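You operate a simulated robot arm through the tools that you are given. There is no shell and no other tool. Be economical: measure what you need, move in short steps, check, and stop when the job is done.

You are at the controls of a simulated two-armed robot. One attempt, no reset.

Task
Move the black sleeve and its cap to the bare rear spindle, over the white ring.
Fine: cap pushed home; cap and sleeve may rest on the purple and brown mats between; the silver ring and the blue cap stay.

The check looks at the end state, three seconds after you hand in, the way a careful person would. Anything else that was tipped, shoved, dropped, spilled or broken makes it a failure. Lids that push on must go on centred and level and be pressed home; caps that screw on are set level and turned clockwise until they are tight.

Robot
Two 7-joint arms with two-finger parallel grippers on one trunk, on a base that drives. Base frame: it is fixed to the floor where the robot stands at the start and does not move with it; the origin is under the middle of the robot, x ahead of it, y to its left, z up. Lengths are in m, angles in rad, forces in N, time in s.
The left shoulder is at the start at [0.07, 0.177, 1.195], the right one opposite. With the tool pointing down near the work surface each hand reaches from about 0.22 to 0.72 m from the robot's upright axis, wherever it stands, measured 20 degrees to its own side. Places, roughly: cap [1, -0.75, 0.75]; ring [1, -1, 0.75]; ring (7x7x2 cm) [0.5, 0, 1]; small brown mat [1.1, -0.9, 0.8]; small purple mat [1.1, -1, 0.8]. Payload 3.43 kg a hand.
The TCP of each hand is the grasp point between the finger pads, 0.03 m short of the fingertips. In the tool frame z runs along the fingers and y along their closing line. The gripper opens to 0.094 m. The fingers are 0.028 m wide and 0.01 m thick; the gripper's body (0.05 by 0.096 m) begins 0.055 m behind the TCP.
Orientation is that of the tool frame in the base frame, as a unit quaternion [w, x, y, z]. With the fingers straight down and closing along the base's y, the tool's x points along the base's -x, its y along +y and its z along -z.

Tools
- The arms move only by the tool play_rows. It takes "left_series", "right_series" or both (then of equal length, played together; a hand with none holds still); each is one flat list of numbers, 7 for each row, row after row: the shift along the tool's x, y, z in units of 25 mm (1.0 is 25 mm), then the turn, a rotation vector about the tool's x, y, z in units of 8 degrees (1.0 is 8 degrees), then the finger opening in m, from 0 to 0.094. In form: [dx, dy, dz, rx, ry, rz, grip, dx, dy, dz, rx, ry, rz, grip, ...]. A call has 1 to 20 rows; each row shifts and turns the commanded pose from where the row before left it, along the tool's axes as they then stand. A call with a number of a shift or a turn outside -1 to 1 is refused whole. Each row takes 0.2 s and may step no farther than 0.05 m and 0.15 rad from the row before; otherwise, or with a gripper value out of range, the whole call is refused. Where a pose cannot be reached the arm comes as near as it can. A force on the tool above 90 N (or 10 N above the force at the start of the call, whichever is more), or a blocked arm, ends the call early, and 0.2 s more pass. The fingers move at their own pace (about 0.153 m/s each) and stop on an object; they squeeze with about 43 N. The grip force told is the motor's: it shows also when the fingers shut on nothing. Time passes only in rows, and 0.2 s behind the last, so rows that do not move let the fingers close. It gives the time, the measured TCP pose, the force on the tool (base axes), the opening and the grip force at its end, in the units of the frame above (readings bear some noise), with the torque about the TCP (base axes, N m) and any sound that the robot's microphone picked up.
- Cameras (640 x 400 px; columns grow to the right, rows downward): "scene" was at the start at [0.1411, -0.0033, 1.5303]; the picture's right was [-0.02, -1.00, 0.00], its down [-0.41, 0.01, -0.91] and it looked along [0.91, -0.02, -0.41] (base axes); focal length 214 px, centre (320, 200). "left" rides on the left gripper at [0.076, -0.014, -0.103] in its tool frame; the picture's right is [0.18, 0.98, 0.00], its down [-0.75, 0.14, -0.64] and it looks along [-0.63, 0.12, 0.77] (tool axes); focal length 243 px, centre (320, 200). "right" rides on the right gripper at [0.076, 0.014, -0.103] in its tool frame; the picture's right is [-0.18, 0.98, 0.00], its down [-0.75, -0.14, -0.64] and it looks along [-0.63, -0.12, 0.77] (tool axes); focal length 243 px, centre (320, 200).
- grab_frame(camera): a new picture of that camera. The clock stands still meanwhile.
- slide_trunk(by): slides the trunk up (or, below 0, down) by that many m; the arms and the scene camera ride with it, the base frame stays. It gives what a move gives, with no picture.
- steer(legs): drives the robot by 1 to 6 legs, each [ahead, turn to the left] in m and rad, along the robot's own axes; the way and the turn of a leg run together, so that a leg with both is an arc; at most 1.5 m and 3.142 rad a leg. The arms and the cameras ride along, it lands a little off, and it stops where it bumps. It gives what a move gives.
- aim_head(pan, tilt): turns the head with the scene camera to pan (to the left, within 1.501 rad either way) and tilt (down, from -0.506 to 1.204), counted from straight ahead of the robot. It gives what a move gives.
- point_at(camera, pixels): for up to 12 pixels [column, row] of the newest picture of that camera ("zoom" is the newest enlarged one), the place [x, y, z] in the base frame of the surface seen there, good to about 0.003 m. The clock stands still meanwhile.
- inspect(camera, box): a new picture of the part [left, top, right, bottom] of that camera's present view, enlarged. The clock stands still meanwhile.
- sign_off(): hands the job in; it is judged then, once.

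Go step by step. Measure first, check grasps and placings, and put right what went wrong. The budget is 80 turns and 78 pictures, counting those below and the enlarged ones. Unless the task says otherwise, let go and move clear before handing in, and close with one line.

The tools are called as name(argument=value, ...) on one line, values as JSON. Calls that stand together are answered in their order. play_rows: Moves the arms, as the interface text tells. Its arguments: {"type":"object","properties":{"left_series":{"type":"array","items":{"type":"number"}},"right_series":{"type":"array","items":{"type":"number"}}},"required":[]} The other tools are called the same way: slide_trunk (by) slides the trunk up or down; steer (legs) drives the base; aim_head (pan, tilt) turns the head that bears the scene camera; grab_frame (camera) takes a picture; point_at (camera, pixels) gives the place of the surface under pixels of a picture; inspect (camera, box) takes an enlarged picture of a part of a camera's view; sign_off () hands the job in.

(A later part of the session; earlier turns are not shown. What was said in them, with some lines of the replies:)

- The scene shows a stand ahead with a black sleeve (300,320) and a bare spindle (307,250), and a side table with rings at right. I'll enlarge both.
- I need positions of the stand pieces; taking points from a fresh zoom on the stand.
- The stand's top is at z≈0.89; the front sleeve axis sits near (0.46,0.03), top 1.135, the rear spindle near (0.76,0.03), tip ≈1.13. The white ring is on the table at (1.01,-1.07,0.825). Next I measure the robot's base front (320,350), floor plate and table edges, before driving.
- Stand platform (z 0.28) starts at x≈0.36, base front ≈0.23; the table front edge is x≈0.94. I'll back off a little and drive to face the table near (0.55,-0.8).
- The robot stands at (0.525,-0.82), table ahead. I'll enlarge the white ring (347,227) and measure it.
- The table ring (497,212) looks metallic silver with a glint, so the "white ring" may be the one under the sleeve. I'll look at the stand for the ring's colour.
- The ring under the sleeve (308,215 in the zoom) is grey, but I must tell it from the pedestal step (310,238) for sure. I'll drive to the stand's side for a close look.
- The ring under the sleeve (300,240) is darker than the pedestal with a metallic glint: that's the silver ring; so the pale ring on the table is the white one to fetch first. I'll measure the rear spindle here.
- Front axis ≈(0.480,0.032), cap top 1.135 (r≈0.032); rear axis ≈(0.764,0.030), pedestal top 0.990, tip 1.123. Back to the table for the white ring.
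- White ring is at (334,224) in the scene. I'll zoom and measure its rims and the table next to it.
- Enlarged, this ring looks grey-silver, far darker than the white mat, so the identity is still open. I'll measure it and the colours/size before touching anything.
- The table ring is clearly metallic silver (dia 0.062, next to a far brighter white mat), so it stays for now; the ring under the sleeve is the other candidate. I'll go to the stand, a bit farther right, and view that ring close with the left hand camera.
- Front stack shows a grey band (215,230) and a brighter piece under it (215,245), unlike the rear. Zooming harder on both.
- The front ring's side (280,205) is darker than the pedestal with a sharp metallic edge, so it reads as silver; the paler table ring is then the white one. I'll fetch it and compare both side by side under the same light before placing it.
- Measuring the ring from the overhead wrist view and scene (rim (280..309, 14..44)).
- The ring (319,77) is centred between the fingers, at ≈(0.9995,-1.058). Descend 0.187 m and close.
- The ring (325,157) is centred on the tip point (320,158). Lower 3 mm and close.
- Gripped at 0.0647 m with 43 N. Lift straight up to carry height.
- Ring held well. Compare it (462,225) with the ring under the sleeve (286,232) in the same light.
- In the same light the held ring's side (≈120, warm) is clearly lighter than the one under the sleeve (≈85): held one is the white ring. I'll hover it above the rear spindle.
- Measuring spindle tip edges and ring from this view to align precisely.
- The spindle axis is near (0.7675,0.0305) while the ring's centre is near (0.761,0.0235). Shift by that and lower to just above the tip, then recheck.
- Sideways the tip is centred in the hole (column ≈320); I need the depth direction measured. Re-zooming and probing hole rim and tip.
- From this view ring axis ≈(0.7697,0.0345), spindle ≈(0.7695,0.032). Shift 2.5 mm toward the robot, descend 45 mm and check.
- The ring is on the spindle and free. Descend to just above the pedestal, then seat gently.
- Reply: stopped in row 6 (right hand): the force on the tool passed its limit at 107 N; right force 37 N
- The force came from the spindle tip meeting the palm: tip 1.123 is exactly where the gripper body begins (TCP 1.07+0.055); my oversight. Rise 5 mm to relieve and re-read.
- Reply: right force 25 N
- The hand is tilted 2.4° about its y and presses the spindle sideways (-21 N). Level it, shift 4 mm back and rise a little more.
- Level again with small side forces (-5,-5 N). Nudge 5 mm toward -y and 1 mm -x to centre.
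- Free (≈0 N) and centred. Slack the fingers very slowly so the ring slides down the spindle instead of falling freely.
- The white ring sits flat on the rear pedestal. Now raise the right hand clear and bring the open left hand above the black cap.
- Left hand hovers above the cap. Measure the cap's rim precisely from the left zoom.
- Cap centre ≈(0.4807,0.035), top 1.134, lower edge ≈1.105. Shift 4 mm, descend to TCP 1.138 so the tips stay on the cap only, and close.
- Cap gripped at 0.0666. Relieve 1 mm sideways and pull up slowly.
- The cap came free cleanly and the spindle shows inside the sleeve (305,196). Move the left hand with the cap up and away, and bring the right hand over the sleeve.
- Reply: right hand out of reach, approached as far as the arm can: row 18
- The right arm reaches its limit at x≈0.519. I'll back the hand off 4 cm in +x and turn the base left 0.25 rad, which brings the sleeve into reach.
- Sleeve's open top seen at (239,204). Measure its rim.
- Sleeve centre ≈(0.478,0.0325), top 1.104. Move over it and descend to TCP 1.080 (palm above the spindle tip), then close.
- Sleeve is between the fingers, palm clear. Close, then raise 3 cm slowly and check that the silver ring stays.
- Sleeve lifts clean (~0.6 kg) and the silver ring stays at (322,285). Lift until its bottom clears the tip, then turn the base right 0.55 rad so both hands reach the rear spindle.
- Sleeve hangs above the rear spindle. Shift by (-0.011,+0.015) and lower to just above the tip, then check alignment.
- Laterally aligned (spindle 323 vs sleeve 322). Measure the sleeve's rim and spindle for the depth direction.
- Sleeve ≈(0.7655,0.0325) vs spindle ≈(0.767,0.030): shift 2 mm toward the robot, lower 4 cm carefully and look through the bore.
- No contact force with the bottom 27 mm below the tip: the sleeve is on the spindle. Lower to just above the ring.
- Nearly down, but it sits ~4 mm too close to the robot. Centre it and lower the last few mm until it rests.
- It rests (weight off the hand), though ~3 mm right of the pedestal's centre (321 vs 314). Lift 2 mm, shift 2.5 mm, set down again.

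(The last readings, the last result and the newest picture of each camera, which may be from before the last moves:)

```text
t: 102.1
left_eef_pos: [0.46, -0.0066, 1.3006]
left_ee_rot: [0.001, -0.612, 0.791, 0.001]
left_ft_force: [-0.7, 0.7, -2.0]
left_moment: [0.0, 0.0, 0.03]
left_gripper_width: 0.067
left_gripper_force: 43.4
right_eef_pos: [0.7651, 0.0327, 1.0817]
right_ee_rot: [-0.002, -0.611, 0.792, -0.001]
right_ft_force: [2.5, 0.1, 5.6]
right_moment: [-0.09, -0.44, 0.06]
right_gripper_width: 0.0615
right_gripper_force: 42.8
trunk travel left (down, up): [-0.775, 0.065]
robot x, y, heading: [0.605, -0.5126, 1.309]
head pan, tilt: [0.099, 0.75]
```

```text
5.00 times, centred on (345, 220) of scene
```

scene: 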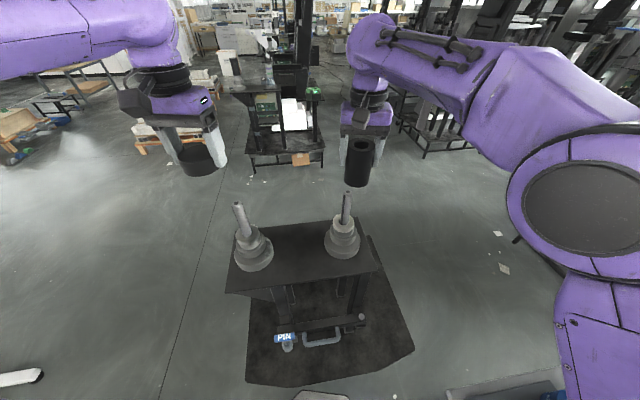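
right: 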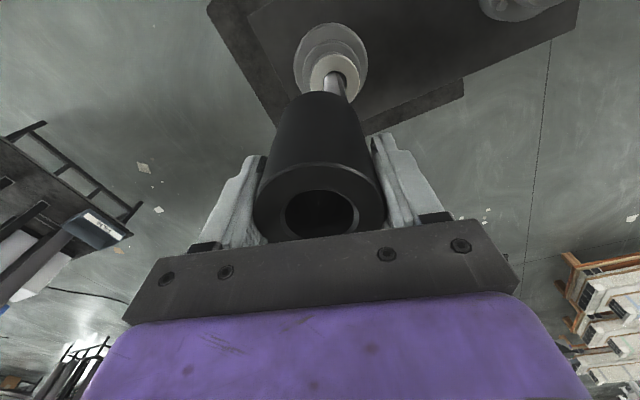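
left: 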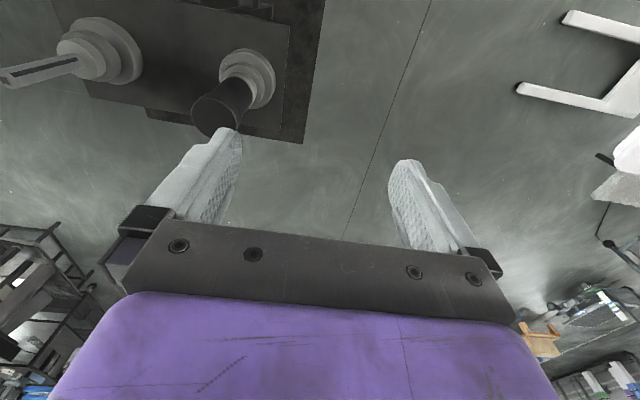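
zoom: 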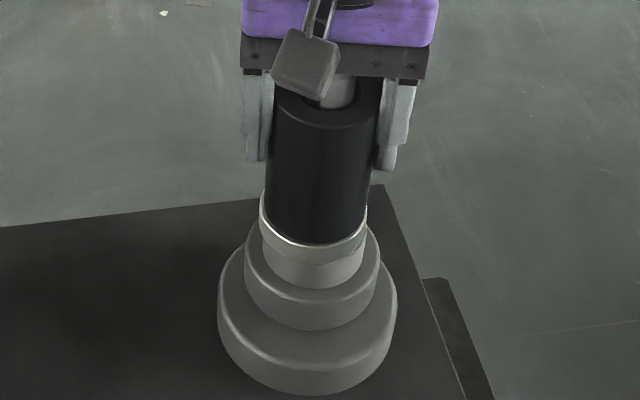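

Sleeve now sits square on the white ring. Open the right hand, lift it straight up and move away right.

play_rows(right_series=[0, 0, 0, 0, 0, 0, 0.09, 0, 0, 0, 0, 0, 0, 0.09, 0, 0, -0.6, 0, 0, 0, 0.09, 0, 0, -1, 0, 0, 0, 0.09, 0, 0, -1, 0, 0, 0, 0.09, 0, 0, -1, 0, 0, 0, 0.09, 0, 0, -1, 0, 0, 0, 0.09, 0, 0, -1, 0, 0, 0, 0.09, 0, 0, -1, 0, 0, 0, 0.09, 0.4, -1, -0.5, 0, 0, 0, 0.09, 0.4, -1, -0.5, 0, 0, 0, 0.09, 0.6, -1, 0, 0, 0, 0, 0.09, 0.6, -1, 0, 0, 0, 0, 0.09, 0.6, -1, 0, 0, 0, 0, 0.09, 0.6, -1, 0, 0, 0, 0, 0.09, 0.6, -1, 0, 0, 0, 0, 0.09, 0.6, -1, 0, 0, 0, 0, 0.09])

play_rows(left_series=[-0.38, -0.958, 0, 0, 0, 0, 0.045, -0.38, -0.958, 0, 0, 0, 0, 0.045, -0.38, -0.958, 0, 0, 0, 0, 0.045, -0.38, -0.958, 0, 0, 0, 0, 0.045, -0.38, -0.958, 0, 0, 0, 0, 0.045, -0.38, -0.958, 0, 0, 0, 0, 0.045, -0.38, -0.958, 0, 0, 0, 0, 0.045, -0.38, -0.958, 0, 0, 0, 0, 0.045, -0.38, -0.958, 0, 0, 0, 0, 0.045, -0.38, -0.958, 0, 0, 0, 0, 0.045, -0.38, -0.958, 0.6, 0, 0, 0, 0.045, -0.38, -0.958, 0.8, 0, 0, 0, 0.045, 0, 0, 1, 0, 0, 0, 0.045, 0, 0, 0, 0, 0, 0, 0.045])

grab_frame(camera="scene")

grab_frame(camera="left")

```text
t: 105.7
left_eef_pos: [0.4627, -0.0066, 1.3]
left_ee_rot: [-0.001, -0.612, 0.791, 0.003]
left_ft_force: [0.6, 0.0, -1.1]
left_moment: [-0.01, 0.0, 0.02]
left_gripper_width: 0.067
left_gripper_force: 43.1
right_eef_pos: [0.9343, -0.1239, 1.2689]
right_ee_rot: [-0.004, -0.611, 0.792, 0.0]
right_ft_force: [0.7, 0.5, -0.4]
right_moment: [0.02, 0.09, 0.0]
right_gripper_width: 0.09
right_gripper_force: 0.1
trunk travel left (down, up): [-0.775, 0.065]
robot x, y, heading: [0.5996, -0.51, 1.313]
head pan, tilt: [0.099, 0.75]
```

```text
t: 108.7
left_eef_pos: [0.764, 0.0327, 1.2425]
left_ee_rot: [0.0, -0.615, 0.789, -0.001]
left_ft_force: [0.2, 0.4, -1.4]
left_moment: [0.0, 0.02, -0.01]
left_gripper_width: 0.0667
left_gripper_force: 43.0
right_eef_pos: [0.9297, -0.1231, 1.2696]
right_ee_rot: [-0.002, -0.612, 0.791, -0.001]
right_ft_force: [-0.5, 0.3, -0.7]
right_moment: [-0.01, 0.01, -0.02]
right_gripper_width: 0.0899
right_gripper_force: 0.0
trunk travel left (down, up): [-0.775, 0.065]
robot x, y, heading: [0.6016, -0.5159, 1.313]
head pan, tilt: [0.099, 0.75]
```

```text
14 pictures are left
```

scene: 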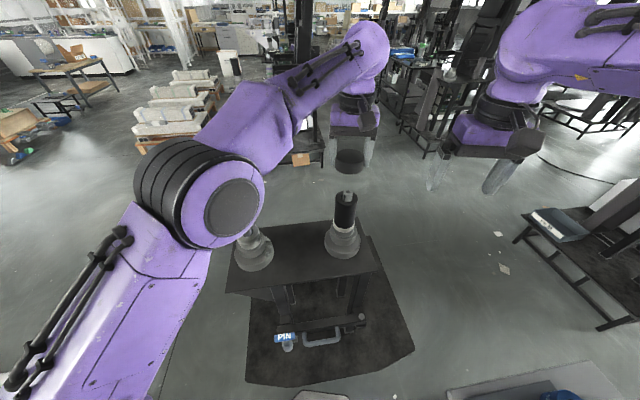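

```text
13 pictures are left
```

left: 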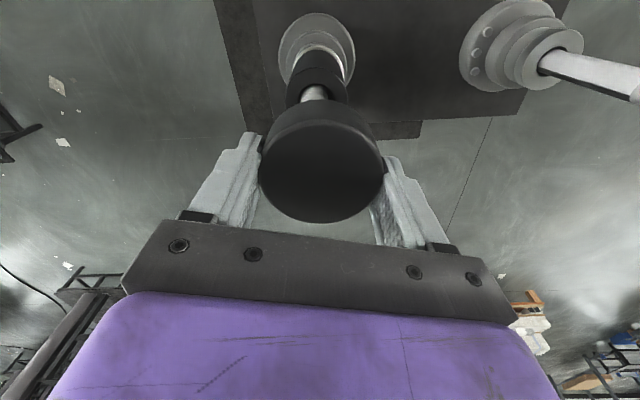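

The cap hovers above; measure the spindle tip, sleeve rim and cap rim to align.

inspect(camera="scene", box=[315, 140, 385, 220])

```text
5.00 times, centred on (350, 180) of scene
```

zoom: 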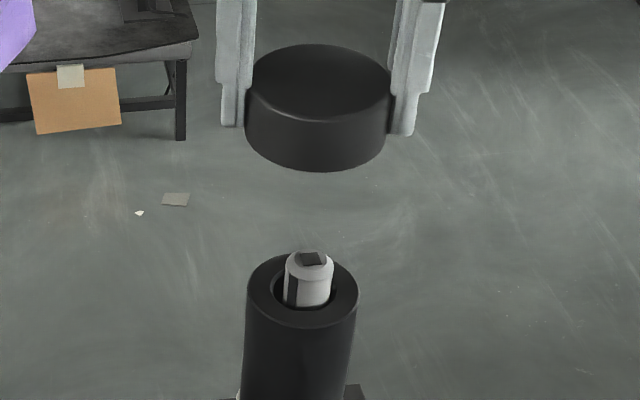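

point_at(camera="zoom", pixels=[[250, 285], [355, 285], [302, 258], [302, 325], [287, 275], [332, 275], [310, 272], [310, 295], [256, 82], [388, 82], [318, 48], [318, 115]])

inspect(camera="left", box=[240, 0, 400, 230])

point_at(camera="left", pixels=[[263, 165], [379, 165], [320, 126], [320, 218], [305, 92], [325, 92], [314, 98], [280, 45], [354, 45]])

```text
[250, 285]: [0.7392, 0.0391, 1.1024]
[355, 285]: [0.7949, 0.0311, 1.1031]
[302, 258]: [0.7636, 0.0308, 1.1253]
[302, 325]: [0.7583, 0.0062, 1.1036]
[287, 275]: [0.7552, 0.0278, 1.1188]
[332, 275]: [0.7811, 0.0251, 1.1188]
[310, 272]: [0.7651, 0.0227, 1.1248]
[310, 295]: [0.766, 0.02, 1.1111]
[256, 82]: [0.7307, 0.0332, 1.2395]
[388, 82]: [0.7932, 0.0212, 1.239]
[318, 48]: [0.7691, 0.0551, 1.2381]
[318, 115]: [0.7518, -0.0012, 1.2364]
```

```text
1.74 times, centred on (320, 115) of left
```

zoom: 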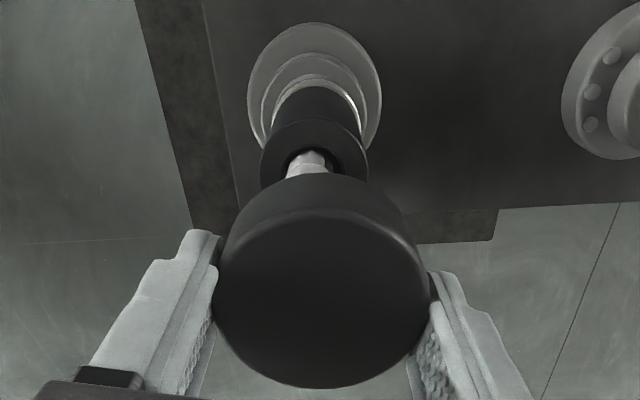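

```text
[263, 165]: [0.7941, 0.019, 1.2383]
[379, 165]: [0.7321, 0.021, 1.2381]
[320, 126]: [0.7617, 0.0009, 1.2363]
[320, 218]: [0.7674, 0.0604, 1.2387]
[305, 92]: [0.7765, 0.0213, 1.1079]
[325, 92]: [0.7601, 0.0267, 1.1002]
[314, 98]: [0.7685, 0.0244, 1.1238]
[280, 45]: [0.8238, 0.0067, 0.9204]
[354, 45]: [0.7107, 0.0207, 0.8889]
```

Cap centre ≈(0.7625,0.029); spindle ≈(0.7675,0.031). Shift by that and lower to just above the tip.

play_rows(left_series=[-0.13, -0.18, 0.8, 0, 0, 0, 0.045, 0, 0, 0.8, 0, 0, 0, 0.045, 0, 0, 0.8, 0, 0, 0, 0.045, 0, 0, 0.7, 0, 0, 0, 0.045, 0, 0, 0, 0, 0, 0, 0.045])

inspect(camera="scene", box=[315, 150, 385, 230])

point_at(camera="zoom", pixels=[[250, 170], [360, 170], [305, 200], [300, 270]])

```text
t: 109.9
left_eef_pos: [0.7653, 0.0382, 1.166]
left_ee_rot: [0.004, -0.617, 0.787, -0.005]
left_ft_force: [0.3, 0.2, -1.0]
left_moment: [0.0, 0.02, -0.02]
left_gripper_width: 0.0667
left_gripper_force: 43.1
right_eef_pos: [0.9294, -0.1233, 1.2693]
right_ee_rot: [-0.003, -0.611, 0.792, -0.001]
right_ft_force: [-0.6, 0.7, -0.1]
right_moment: [0.0, -0.04, -0.01]
right_gripper_width: 0.0901
right_gripper_force: 0.0
trunk travel left (down, up): [-0.775, 0.065]
robot x, y, heading: [0.6012, -0.5125, 1.316]
head pan, tilt: [0.099, 0.75]
```

```text
5.00 times, centred on (350, 190) of scene
```

zoom: 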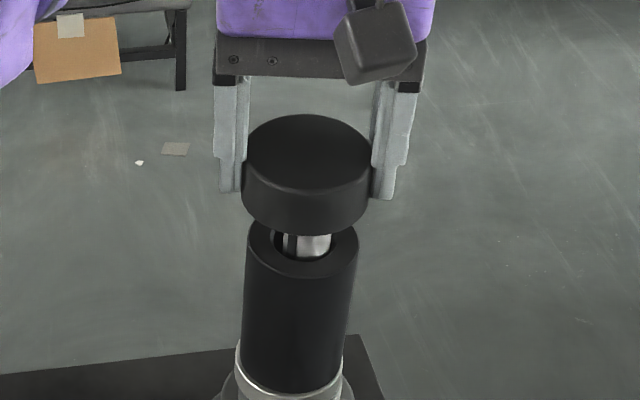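

```text
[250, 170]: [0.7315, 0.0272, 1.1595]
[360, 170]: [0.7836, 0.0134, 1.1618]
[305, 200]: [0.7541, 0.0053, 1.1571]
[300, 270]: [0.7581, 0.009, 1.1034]
```

Laterally fine (cap 306, spindle 308); depth about 4 mm too far and tilted 0.7°. Correct both and re-read before pressing.

play_rows(left_series=[0.13, 0, 0, -0.09, 0, 0, 0.045, 0, 0, 0, 0, 0, 0, 0.045, 0, 0, 0, 0, 0, 0, 0.045])

```text
t: 110.7
left_eef_pos: [0.7642, 0.0374, 1.1659]
left_ee_rot: [0.0, -0.619, 0.785, -0.002]
left_ft_force: [0.6, 0.5, -0.8]
left_moment: [-0.01, 0.0, 0.0]
left_gripper_width: 0.067
left_gripper_force: 42.8
right_eef_pos: [0.9303, -0.1225, 1.269]
right_ee_rot: [-0.003, -0.611, 0.791, -0.001]
right_ft_force: [-0.2, -0.6, -0.5]
right_moment: [0.01, 0.0, 0.01]
right_gripper_width: 0.0899
right_gripper_force: 0.0
trunk travel left (down, up): [-0.775, 0.065]
robot x, y, heading: [0.5986, -0.514, 1.316]
head pan, tilt: [0.099, 0.75]
```

It barely moved: the left arm is at its limit there. Raise the cap, turn the base 0.2 rad right to gain reach, and line up again.

play_rows(left_series=[0, 0, -0.8, 0, 0, 0, 0.045, 0, 0, -1, 0, 0, 0, 0.045, 0, 0, -0.8, 0, 0, 0, 0.045])

steer(legs=[[0, -0.2]])

aim_head(pan=0.3, tilt=0.75)

```text
t: 111.5
left_eef_pos: [0.7668, 0.0326, 1.231]
left_ee_rot: [0.0, -0.614, 0.789, 0.002]
left_ft_force: [0.3, -1.4, -0.7]
left_moment: [-0.03, 0.0, 0.0]
left_gripper_width: 0.0669
left_gripper_force: 43.4
right_eef_pos: [0.9285, -0.1235, 1.269]
right_ee_rot: [-0.003, -0.611, 0.792, -0.001]
right_ft_force: [-0.2, 0.4, 0.0]
right_moment: [0.01, 0.0, -0.05]
right_gripper_width: 0.0905
right_gripper_force: 0.1
trunk travel left (down, up): [-0.775, 0.065]
robot x, y, heading: [0.5984, -0.5116, 1.309]
head pan, tilt: [0.099, 0.75]
```

```text
t: 112.7
left_eef_pos: [0.8734, -0.0113, 1.2291]
left_ee_rot: [0.0, -0.531, 0.847, 0.003]
left_ft_force: [-1.2, -0.2, -0.3]
left_moment: [-0.02, 0.02, 0.0]
left_gripper_width: 0.0667
left_gripper_force: 42.7
right_eef_pos: [1.0029, -0.1976, 1.2691]
right_ee_rot: [-0.003, -0.528, 0.85, 0.0]
right_ft_force: [-0.9, 0.3, -0.2]
right_moment: [0.01, -0.01, -0.02]
right_gripper_width: 0.0897
right_gripper_force: 0.1
trunk travel left (down, up): [-0.775, 0.065]
robot x, y, heading: [0.6007, -0.513, 1.113]
head pan, tilt: [0.099, 0.75]
```

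```text
t: 113.4
left_eef_pos: [0.874, -0.0099, 1.2283]
left_ee_rot: [0.0, -0.532, 0.847, 0.003]
left_ft_force: [0.4, -1.0, -0.7]
left_moment: [0.03, 0.0, 0.0]
left_gripper_width: 0.0666
left_gripper_force: 43.2
right_eef_pos: [1.003, -0.1975, 1.2689]
right_ee_rot: [-0.003, -0.528, 0.849, -0.001]
right_ft_force: [-0.1, -0.2, -0.1]
right_moment: [0.01, 0.01, 0.02]
right_gripper_width: 0.09
right_gripper_force: 0.0
trunk travel left (down, up): [-0.775, 0.065]
robot x, y, heading: [0.602, -0.5163, 1.108]
head pan, tilt: [0.3, 0.75]
```

Now centre over the spindle again (target TCP ≈(0.7685,0.033)) and lower to just above the tip.

play_rows(left_series=[0.06, 0.91, 0, 0.036, 0.022, 0, 0.045, 0.06, 0.91, 0, 0, 0, 0, 0.045, 0.06, 0.91, 0, 0, 0, 0, 0.045, 0.06, 0.91, 0, 0, 0, 0, 0.045, 0.04, 0.91, 0, 0, 0, 0, 0.045, 0, 0, 0.8, 0, 0, 0, 0.045, 0, 0, 0.8, 0, 0, 0, 0.045, 0, 0, 0.8, 0, 0, 0, 0.045, 0, 0, 0, 0, 0, 0, 0.045])

inspect(camera="scene", box=[270, 140, 370, 240])

inspect(camera="left", box=[240, 0, 400, 230])

```text
t: 115.4
left_eef_pos: [0.7688, 0.0317, 1.169]
left_ee_rot: [0.0, -0.532, 0.847, 0.001]
left_ft_force: [0.2, -0.9, -0.4]
left_moment: [0.03, -0.02, -0.02]
left_gripper_width: 0.0668
left_gripper_force: 43.2
right_eef_pos: [1.0014, -0.1964, 1.269]
right_ee_rot: [-0.002, -0.528, 0.849, -0.001]
right_ft_force: [-0.2, 0.0, -0.8]
right_moment: [0.05, -0.01, 0.0]
right_gripper_width: 0.09
right_gripper_force: 0.0
trunk travel left (down, up): [-0.775, 0.065]
robot x, y, heading: [0.5988, -0.5128, 1.115]
head pan, tilt: [0.3, 0.75]
```

```text
4.00 times, centred on (320, 190) of scene
```

zoom: 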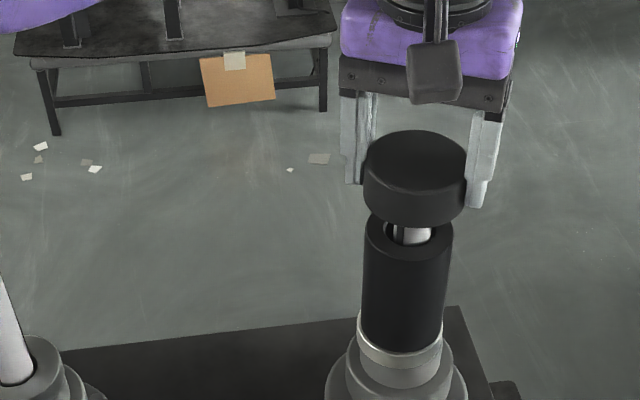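

```text
1.74 times, centred on (320, 115) of left
```

zoom: 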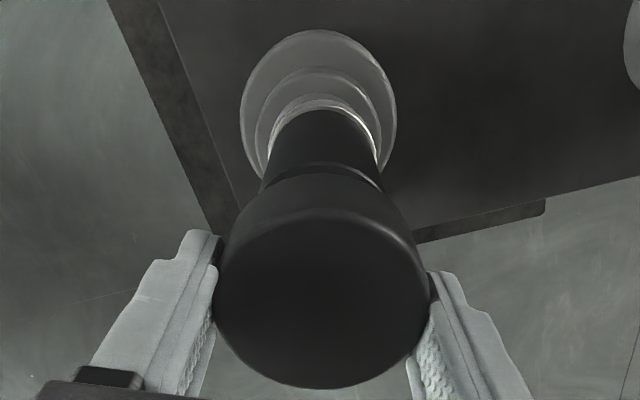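

Cap is aligned with sleeve and spindle in both views (left: 321 vs 318–322). Push down in small steps towards home (TCP ≈1.137).

play_rows(left_series=[0, 0, 0.2, 0, 0, 0, 0.045, 0, 0, 0.2, 0, 0, 0, 0.045, 0, 0, 0.2, 0, 0, 0, 0.045, 0, 0, 0.2, 0, 0, 0, 0.045])

```text
t: 116.4
left_eef_pos: [0.7691, 0.0327, 1.1496]
left_ee_rot: [0.0, -0.532, 0.847, -0.001]
left_ft_force: [0.7, -0.6, -1.2]
left_moment: [0.0, -0.02, 0.0]
left_gripper_width: 0.0666
left_gripper_force: 42.2
right_eef_pos: [1.0032, -0.1976, 1.2689]
right_ee_rot: [-0.002, -0.527, 0.85, -0.001]
right_ft_force: [0.4, -0.2, 1.1]
right_moment: [-0.02, -0.02, 0.01]
right_gripper_width: 0.09
right_gripper_force: 0.0
trunk travel left (down, up): [-0.775, 0.065]
robot x, y, heading: [0.6005, -0.5127, 1.111]
head pan, tilt: [0.3, 0.75]
```

No force though the rim is below the tip: the cap has entered. Continue pressing to home.

play_rows(left_series=[0, 0, 0.2, 0, 0, 0, 0.045, 0, 0, 0.15, 0, 0, 0, 0.045, 0, 0, 0.12, 0, 0, 0, 0.045, 0, 0, 0.08, 0, 0, 0, 0.045, 0, 0, 0.08, 0, 0, 0, 0.045])

inspect(camera="scene", box=[295, 150, 395, 250])

```text
t: 117.6
left_eef_pos: [0.7693, 0.0316, 1.1377]
left_ee_rot: [0.004, -0.532, 0.847, 0.004]
left_ft_force: [3.7, 10.8, 33.2]
left_moment: [0.12, 0.17, 0.09]
left_gripper_width: 0.0669
left_gripper_force: 43.3
right_eef_pos: [1.0018, -0.1989, 1.2703]
right_ee_rot: [-0.002, -0.528, 0.849, -0.001]
right_ft_force: [-0.1, 0.2, 0.4]
right_moment: [-0.03, -0.02, 0.0]
right_gripper_width: 0.09
right_gripper_force: 0.1
trunk travel left (down, up): [-0.775, 0.065]
robot x, y, heading: [0.6003, -0.5134, 1.111]
head pan, tilt: [0.3, 0.75]
```

```text
4.00 times, centred on (345, 200) of scene
```

zoom: 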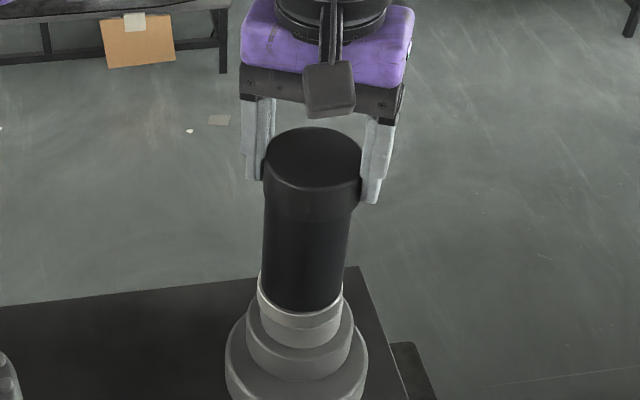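

Cap at TCP 1.1377, the same as originally seated, with 33 N reaction. One more firm press, then release, rise and look.

play_rows(left_series=[0, 0, 0.08, 0, 0, 0, 0.045, 0, 0, 0.06, 0, 0, 0, 0.045])

play_rows(left_series=[0, 0, -0.12, 0, 0, 0, 0.045, 0, 0, 0, 0, 0, 0, 0.094, 0, 0, 0, 0, 0, 0, 0.094, 0, 0, -0.6, 0, 0, 0, 0.094, 0, 0, -1, 0, 0, 0, 0.094, 0, 0, -1, 0, 0, 0, 0.094, 0, 0, -1, 0, 0, 0, 0.094, 0, 0, -1, 0, 0, 0, 0.094, 0.5, 1, 0, 0, 0, 0, 0.094, 0.5, 1, 0, 0, 0, 0, 0.094, 0.5, 1, 0, 0, 0, 0, 0.094, 0.5, 1, 0, 0, 0, 0, 0.094])

inspect(camera="scene", box=[295, 150, 395, 250])

point_at(camera="zoom", pixels=[[285, 160], [340, 160], [312, 135], [312, 180], [305, 210], [305, 250], [300, 318]])

```text
t: 118.2
left_eef_pos: [0.7676, 0.0321, 1.1324]
left_ee_rot: [0.002, -0.532, 0.847, 0.002]
left_ft_force: [2.0, 9.4, 32.6]
left_moment: [0.21, 0.09, 0.09]
left_gripper_width: 0.0668
left_gripper_force: 42.8
right_eef_pos: [1.0011, -0.1996, 1.2702]
right_ee_rot: [-0.001, -0.527, 0.85, -0.001]
right_ft_force: [-0.4, -0.3, -0.2]
right_moment: [0.02, 0.01, 0.0]
right_gripper_width: 0.0898
right_gripper_force: 0.2
trunk travel left (down, up): [-0.775, 0.065]
robot x, y, heading: [0.6004, -0.515, 1.108]
head pan, tilt: [0.3, 0.75]
```

```text
t: 120.8
left_eef_pos: [0.6568, 0.0297, 1.2489]
left_ee_rot: [0.0, -0.532, 0.847, 0.0]
left_ft_force: [-0.9, 0.5, -0.3]
left_moment: [0.02, -0.01, 0.01]
left_gripper_width: 0.0941
left_gripper_force: 0.0
right_eef_pos: [1.0012, -0.1982, 1.2703]
right_ee_rot: [-0.001, -0.528, 0.849, -0.002]
right_ft_force: [-1.0, 0.0, 0.8]
right_moment: [0.0, 0.01, -0.01]
right_gripper_width: 0.09
right_gripper_force: 0.0
trunk travel left (down, up): [-0.775, 0.065]
robot x, y, heading: [0.6025, -0.5152, 1.114]
head pan, tilt: [0.3, 0.75]
```

```text
4.00 times, centred on (345, 200) of scene
```

zoom: 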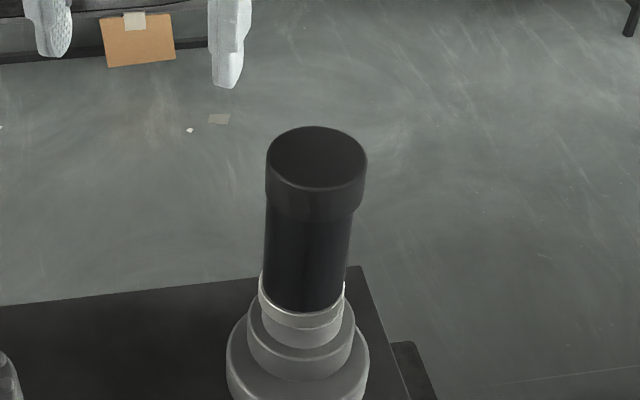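

```text
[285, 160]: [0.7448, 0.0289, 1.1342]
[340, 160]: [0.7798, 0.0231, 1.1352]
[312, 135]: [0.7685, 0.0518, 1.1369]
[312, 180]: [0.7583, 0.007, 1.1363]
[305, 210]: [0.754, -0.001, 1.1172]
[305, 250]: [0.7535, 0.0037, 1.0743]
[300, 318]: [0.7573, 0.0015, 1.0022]
```

Cap is level, top at ≈1.1355; the pads slipped on the last push at 33 N, so I'll press it home from above with closed fingertips.

play_rows(left_series=[-0.5, -1, 0, 0, 0, 0, 0, -0.5, -1, 0, 0, 0, 0, 0, -0.5, -1, 0, 0, 0, 0, 0, -0.5, -1, 0, 0, 0, 0, 0, 0, 0, 0, 0, 0, 0, 0, 0, 0, 0.8, 0, 0, 0, 0, 0, 0, 0.8, 0, 0, 0, 0, 0, 0, 0.8, 0, 0, 0, 0, 0, 0, 0.6, 0, 0, 0, 0, 0, 0, 0, 0, 0, 0, 0])

inspect(camera="scene", box=[295, 150, 395, 250])

```text
t: 123.0
left_eef_pos: [0.7696, 0.0329, 1.1738]
left_ee_rot: [-0.001, -0.531, 0.847, 0.001]
left_ft_force: [0.0, 0.3, -0.6]
left_moment: [0.0, -0.01, 0.0]
left_gripper_width: 0.0004
left_gripper_force: 33.3
right_eef_pos: [1.002, -0.1976, 1.2692]
right_ee_rot: [-0.002, -0.528, 0.849, 0.0]
right_ft_force: [0.2, 0.0, -0.3]
right_moment: [0.04, 0.0, 0.0]
right_gripper_width: 0.0899
right_gripper_force: 0.1
trunk travel left (down, up): [-0.775, 0.065]
robot x, y, heading: [0.5994, -0.5145, 1.112]
head pan, tilt: [0.3, 0.75]
```

```text
4.00 times, centred on (345, 200) of scene
```

zoom: 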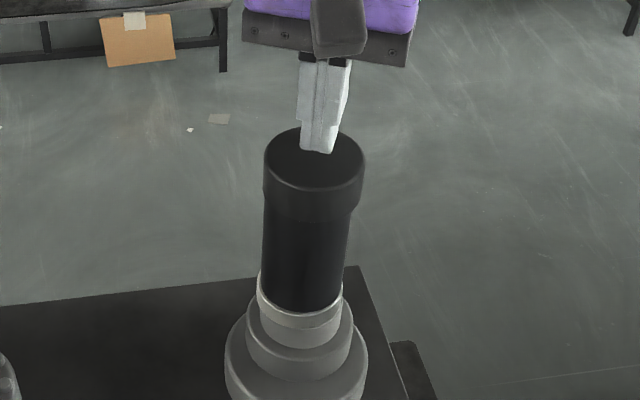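

The closed tips are over the cap's centre, about 8 mm above. Press down in small steps.

play_rows(left_series=[0, 0, 0.2, 0, 0, 0, 0, 0, 0, 0.1, 0, 0, 0, 0, 0, 0, 0.08, 0, 0, 0, 0, 0, 0, 0.08, 0, 0, 0, 0, 0, 0, 0.08, 0, 0, 0, 0, 0, 0, 0.08, 0, 0, 0, 0])

```text
t: 124.4
left_eef_pos: [0.7688, 0.0326, 1.1658]
left_ee_rot: [0.006, -0.533, 0.846, 0.003]
left_ft_force: [5.1, 16.7, 51.2]
left_moment: [-0.03, 0.13, 0.01]
left_gripper_width: 0.0001
left_gripper_force: 33.1
right_eef_pos: [1.0024, -0.2001, 1.2717]
right_ee_rot: [0.0, -0.528, 0.849, 0.002]
right_ft_force: [-0.1, -0.2, 0.6]
right_moment: [0.03, 0.0, 0.02]
right_gripper_width: 0.0901
right_gripper_force: 0.2
trunk travel left (down, up): [-0.775, 0.065]
robot x, y, heading: [0.5987, -0.5167, 1.106]
head pan, tilt: [0.3, 0.75]
```

51 N and the cap does not yield (tip at 1.1358). Slightly more, easing the side load, then lift off.

play_rows(left_series=[-0.1, 0, 0.1, 0, 0, 0, 0, 0, 0, 0.1, 0, 0, 0, 0])

play_rows(left_series=[0, 0, -0.4, 0, 0, 0, 0, 0, 0, -0.8, 0, 0, 0, 0, 0, 0, -1, 0, 0, 0, 0, 0, 0, -1, 0, 0, 0, 0, 0.5, 1, -0.5, 0, 0, 0, 0, 0.5, 1, 0, 0, 0, 0, 0, 0.5, 1, 0, 0, 0, 0, 0, 0.5, 1, 0, 0, 0, 0, 0, 0.5, 1, 0, 0, 0, 0, 0, 0.5, 1, 0, 0, 0, 0, 0])

inspect(camera="scene", box=[210, 150, 395, 280])

```text
t: 125.0
left_eef_pos: [0.7686, 0.0318, 1.1641]
left_ee_rot: [0.01, -0.533, 0.846, 0.006]
left_ft_force: [0.2, 11.4, 71.5]
left_moment: [-0.47, 0.39, 0.28]
left_gripper_width: 0.0001
left_gripper_force: 33.1
right_eef_pos: [0.9991, -0.2038, 1.273]
right_ee_rot: [0.0, -0.527, 0.85, 0.001]
right_ft_force: [0.6, 0.6, 0.5]
right_moment: [0.03, 0.0, -0.02]
right_gripper_width: 0.0897
right_gripper_force: 0.2
trunk travel left (down, up): [-0.775, 0.065]
robot x, y, heading: [0.6043, -0.516, 1.115]
head pan, tilt: [0.3, 0.75]
```

```text
t: 127.2
left_eef_pos: [0.5972, 0.0308, 1.2469]
left_ee_rot: [0.0, -0.531, 0.847, 0.0]
left_ft_force: [-0.5, 0.2, -0.3]
left_moment: [0.03, 0.02, 0.01]
left_gripper_width: 0.0
left_gripper_force: 33.3
right_eef_pos: [1.0023, -0.1977, 1.2699]
right_ee_rot: [-0.002, -0.528, 0.85, -0.001]
right_ft_force: [-0.4, -0.1, -0.3]
right_moment: [-0.01, 0.0, 0.01]
right_gripper_width: 0.09
right_gripper_force: 0.0
trunk travel left (down, up): [-0.775, 0.065]
robot x, y, heading: [0.6006, -0.5171, 1.114]
head pan, tilt: [0.3, 0.75]
```

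```text
3.08 times, centred on (302, 215) of scene
```

zoom: 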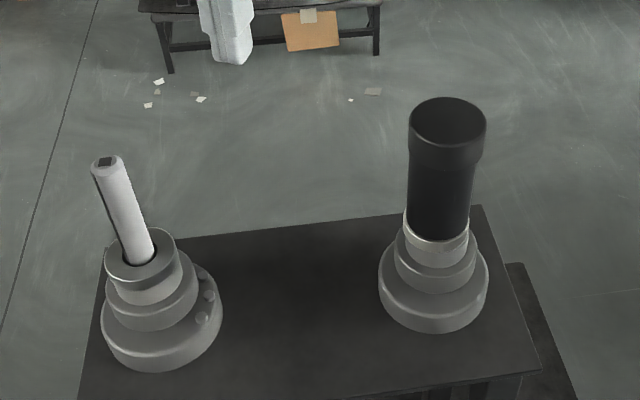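

The rear spindle now has the paler ring, sleeve and level cap (447,120), which held still under 71 N. The darker silver ring is still on the front spindle (145,265) and both hands are clear, so I'm handing in.

sign_off()

```text
The job is handed in.
```

The black sleeve is on the rear spindle over the white ring with its cap pressed home; the silver ring is still on the front spindle and I did not touch the blue cap. I took the paler ring from the table as the white one, judging by colour; it slid the last 4–5 cm down the spindle because the gripper could not reach lower.
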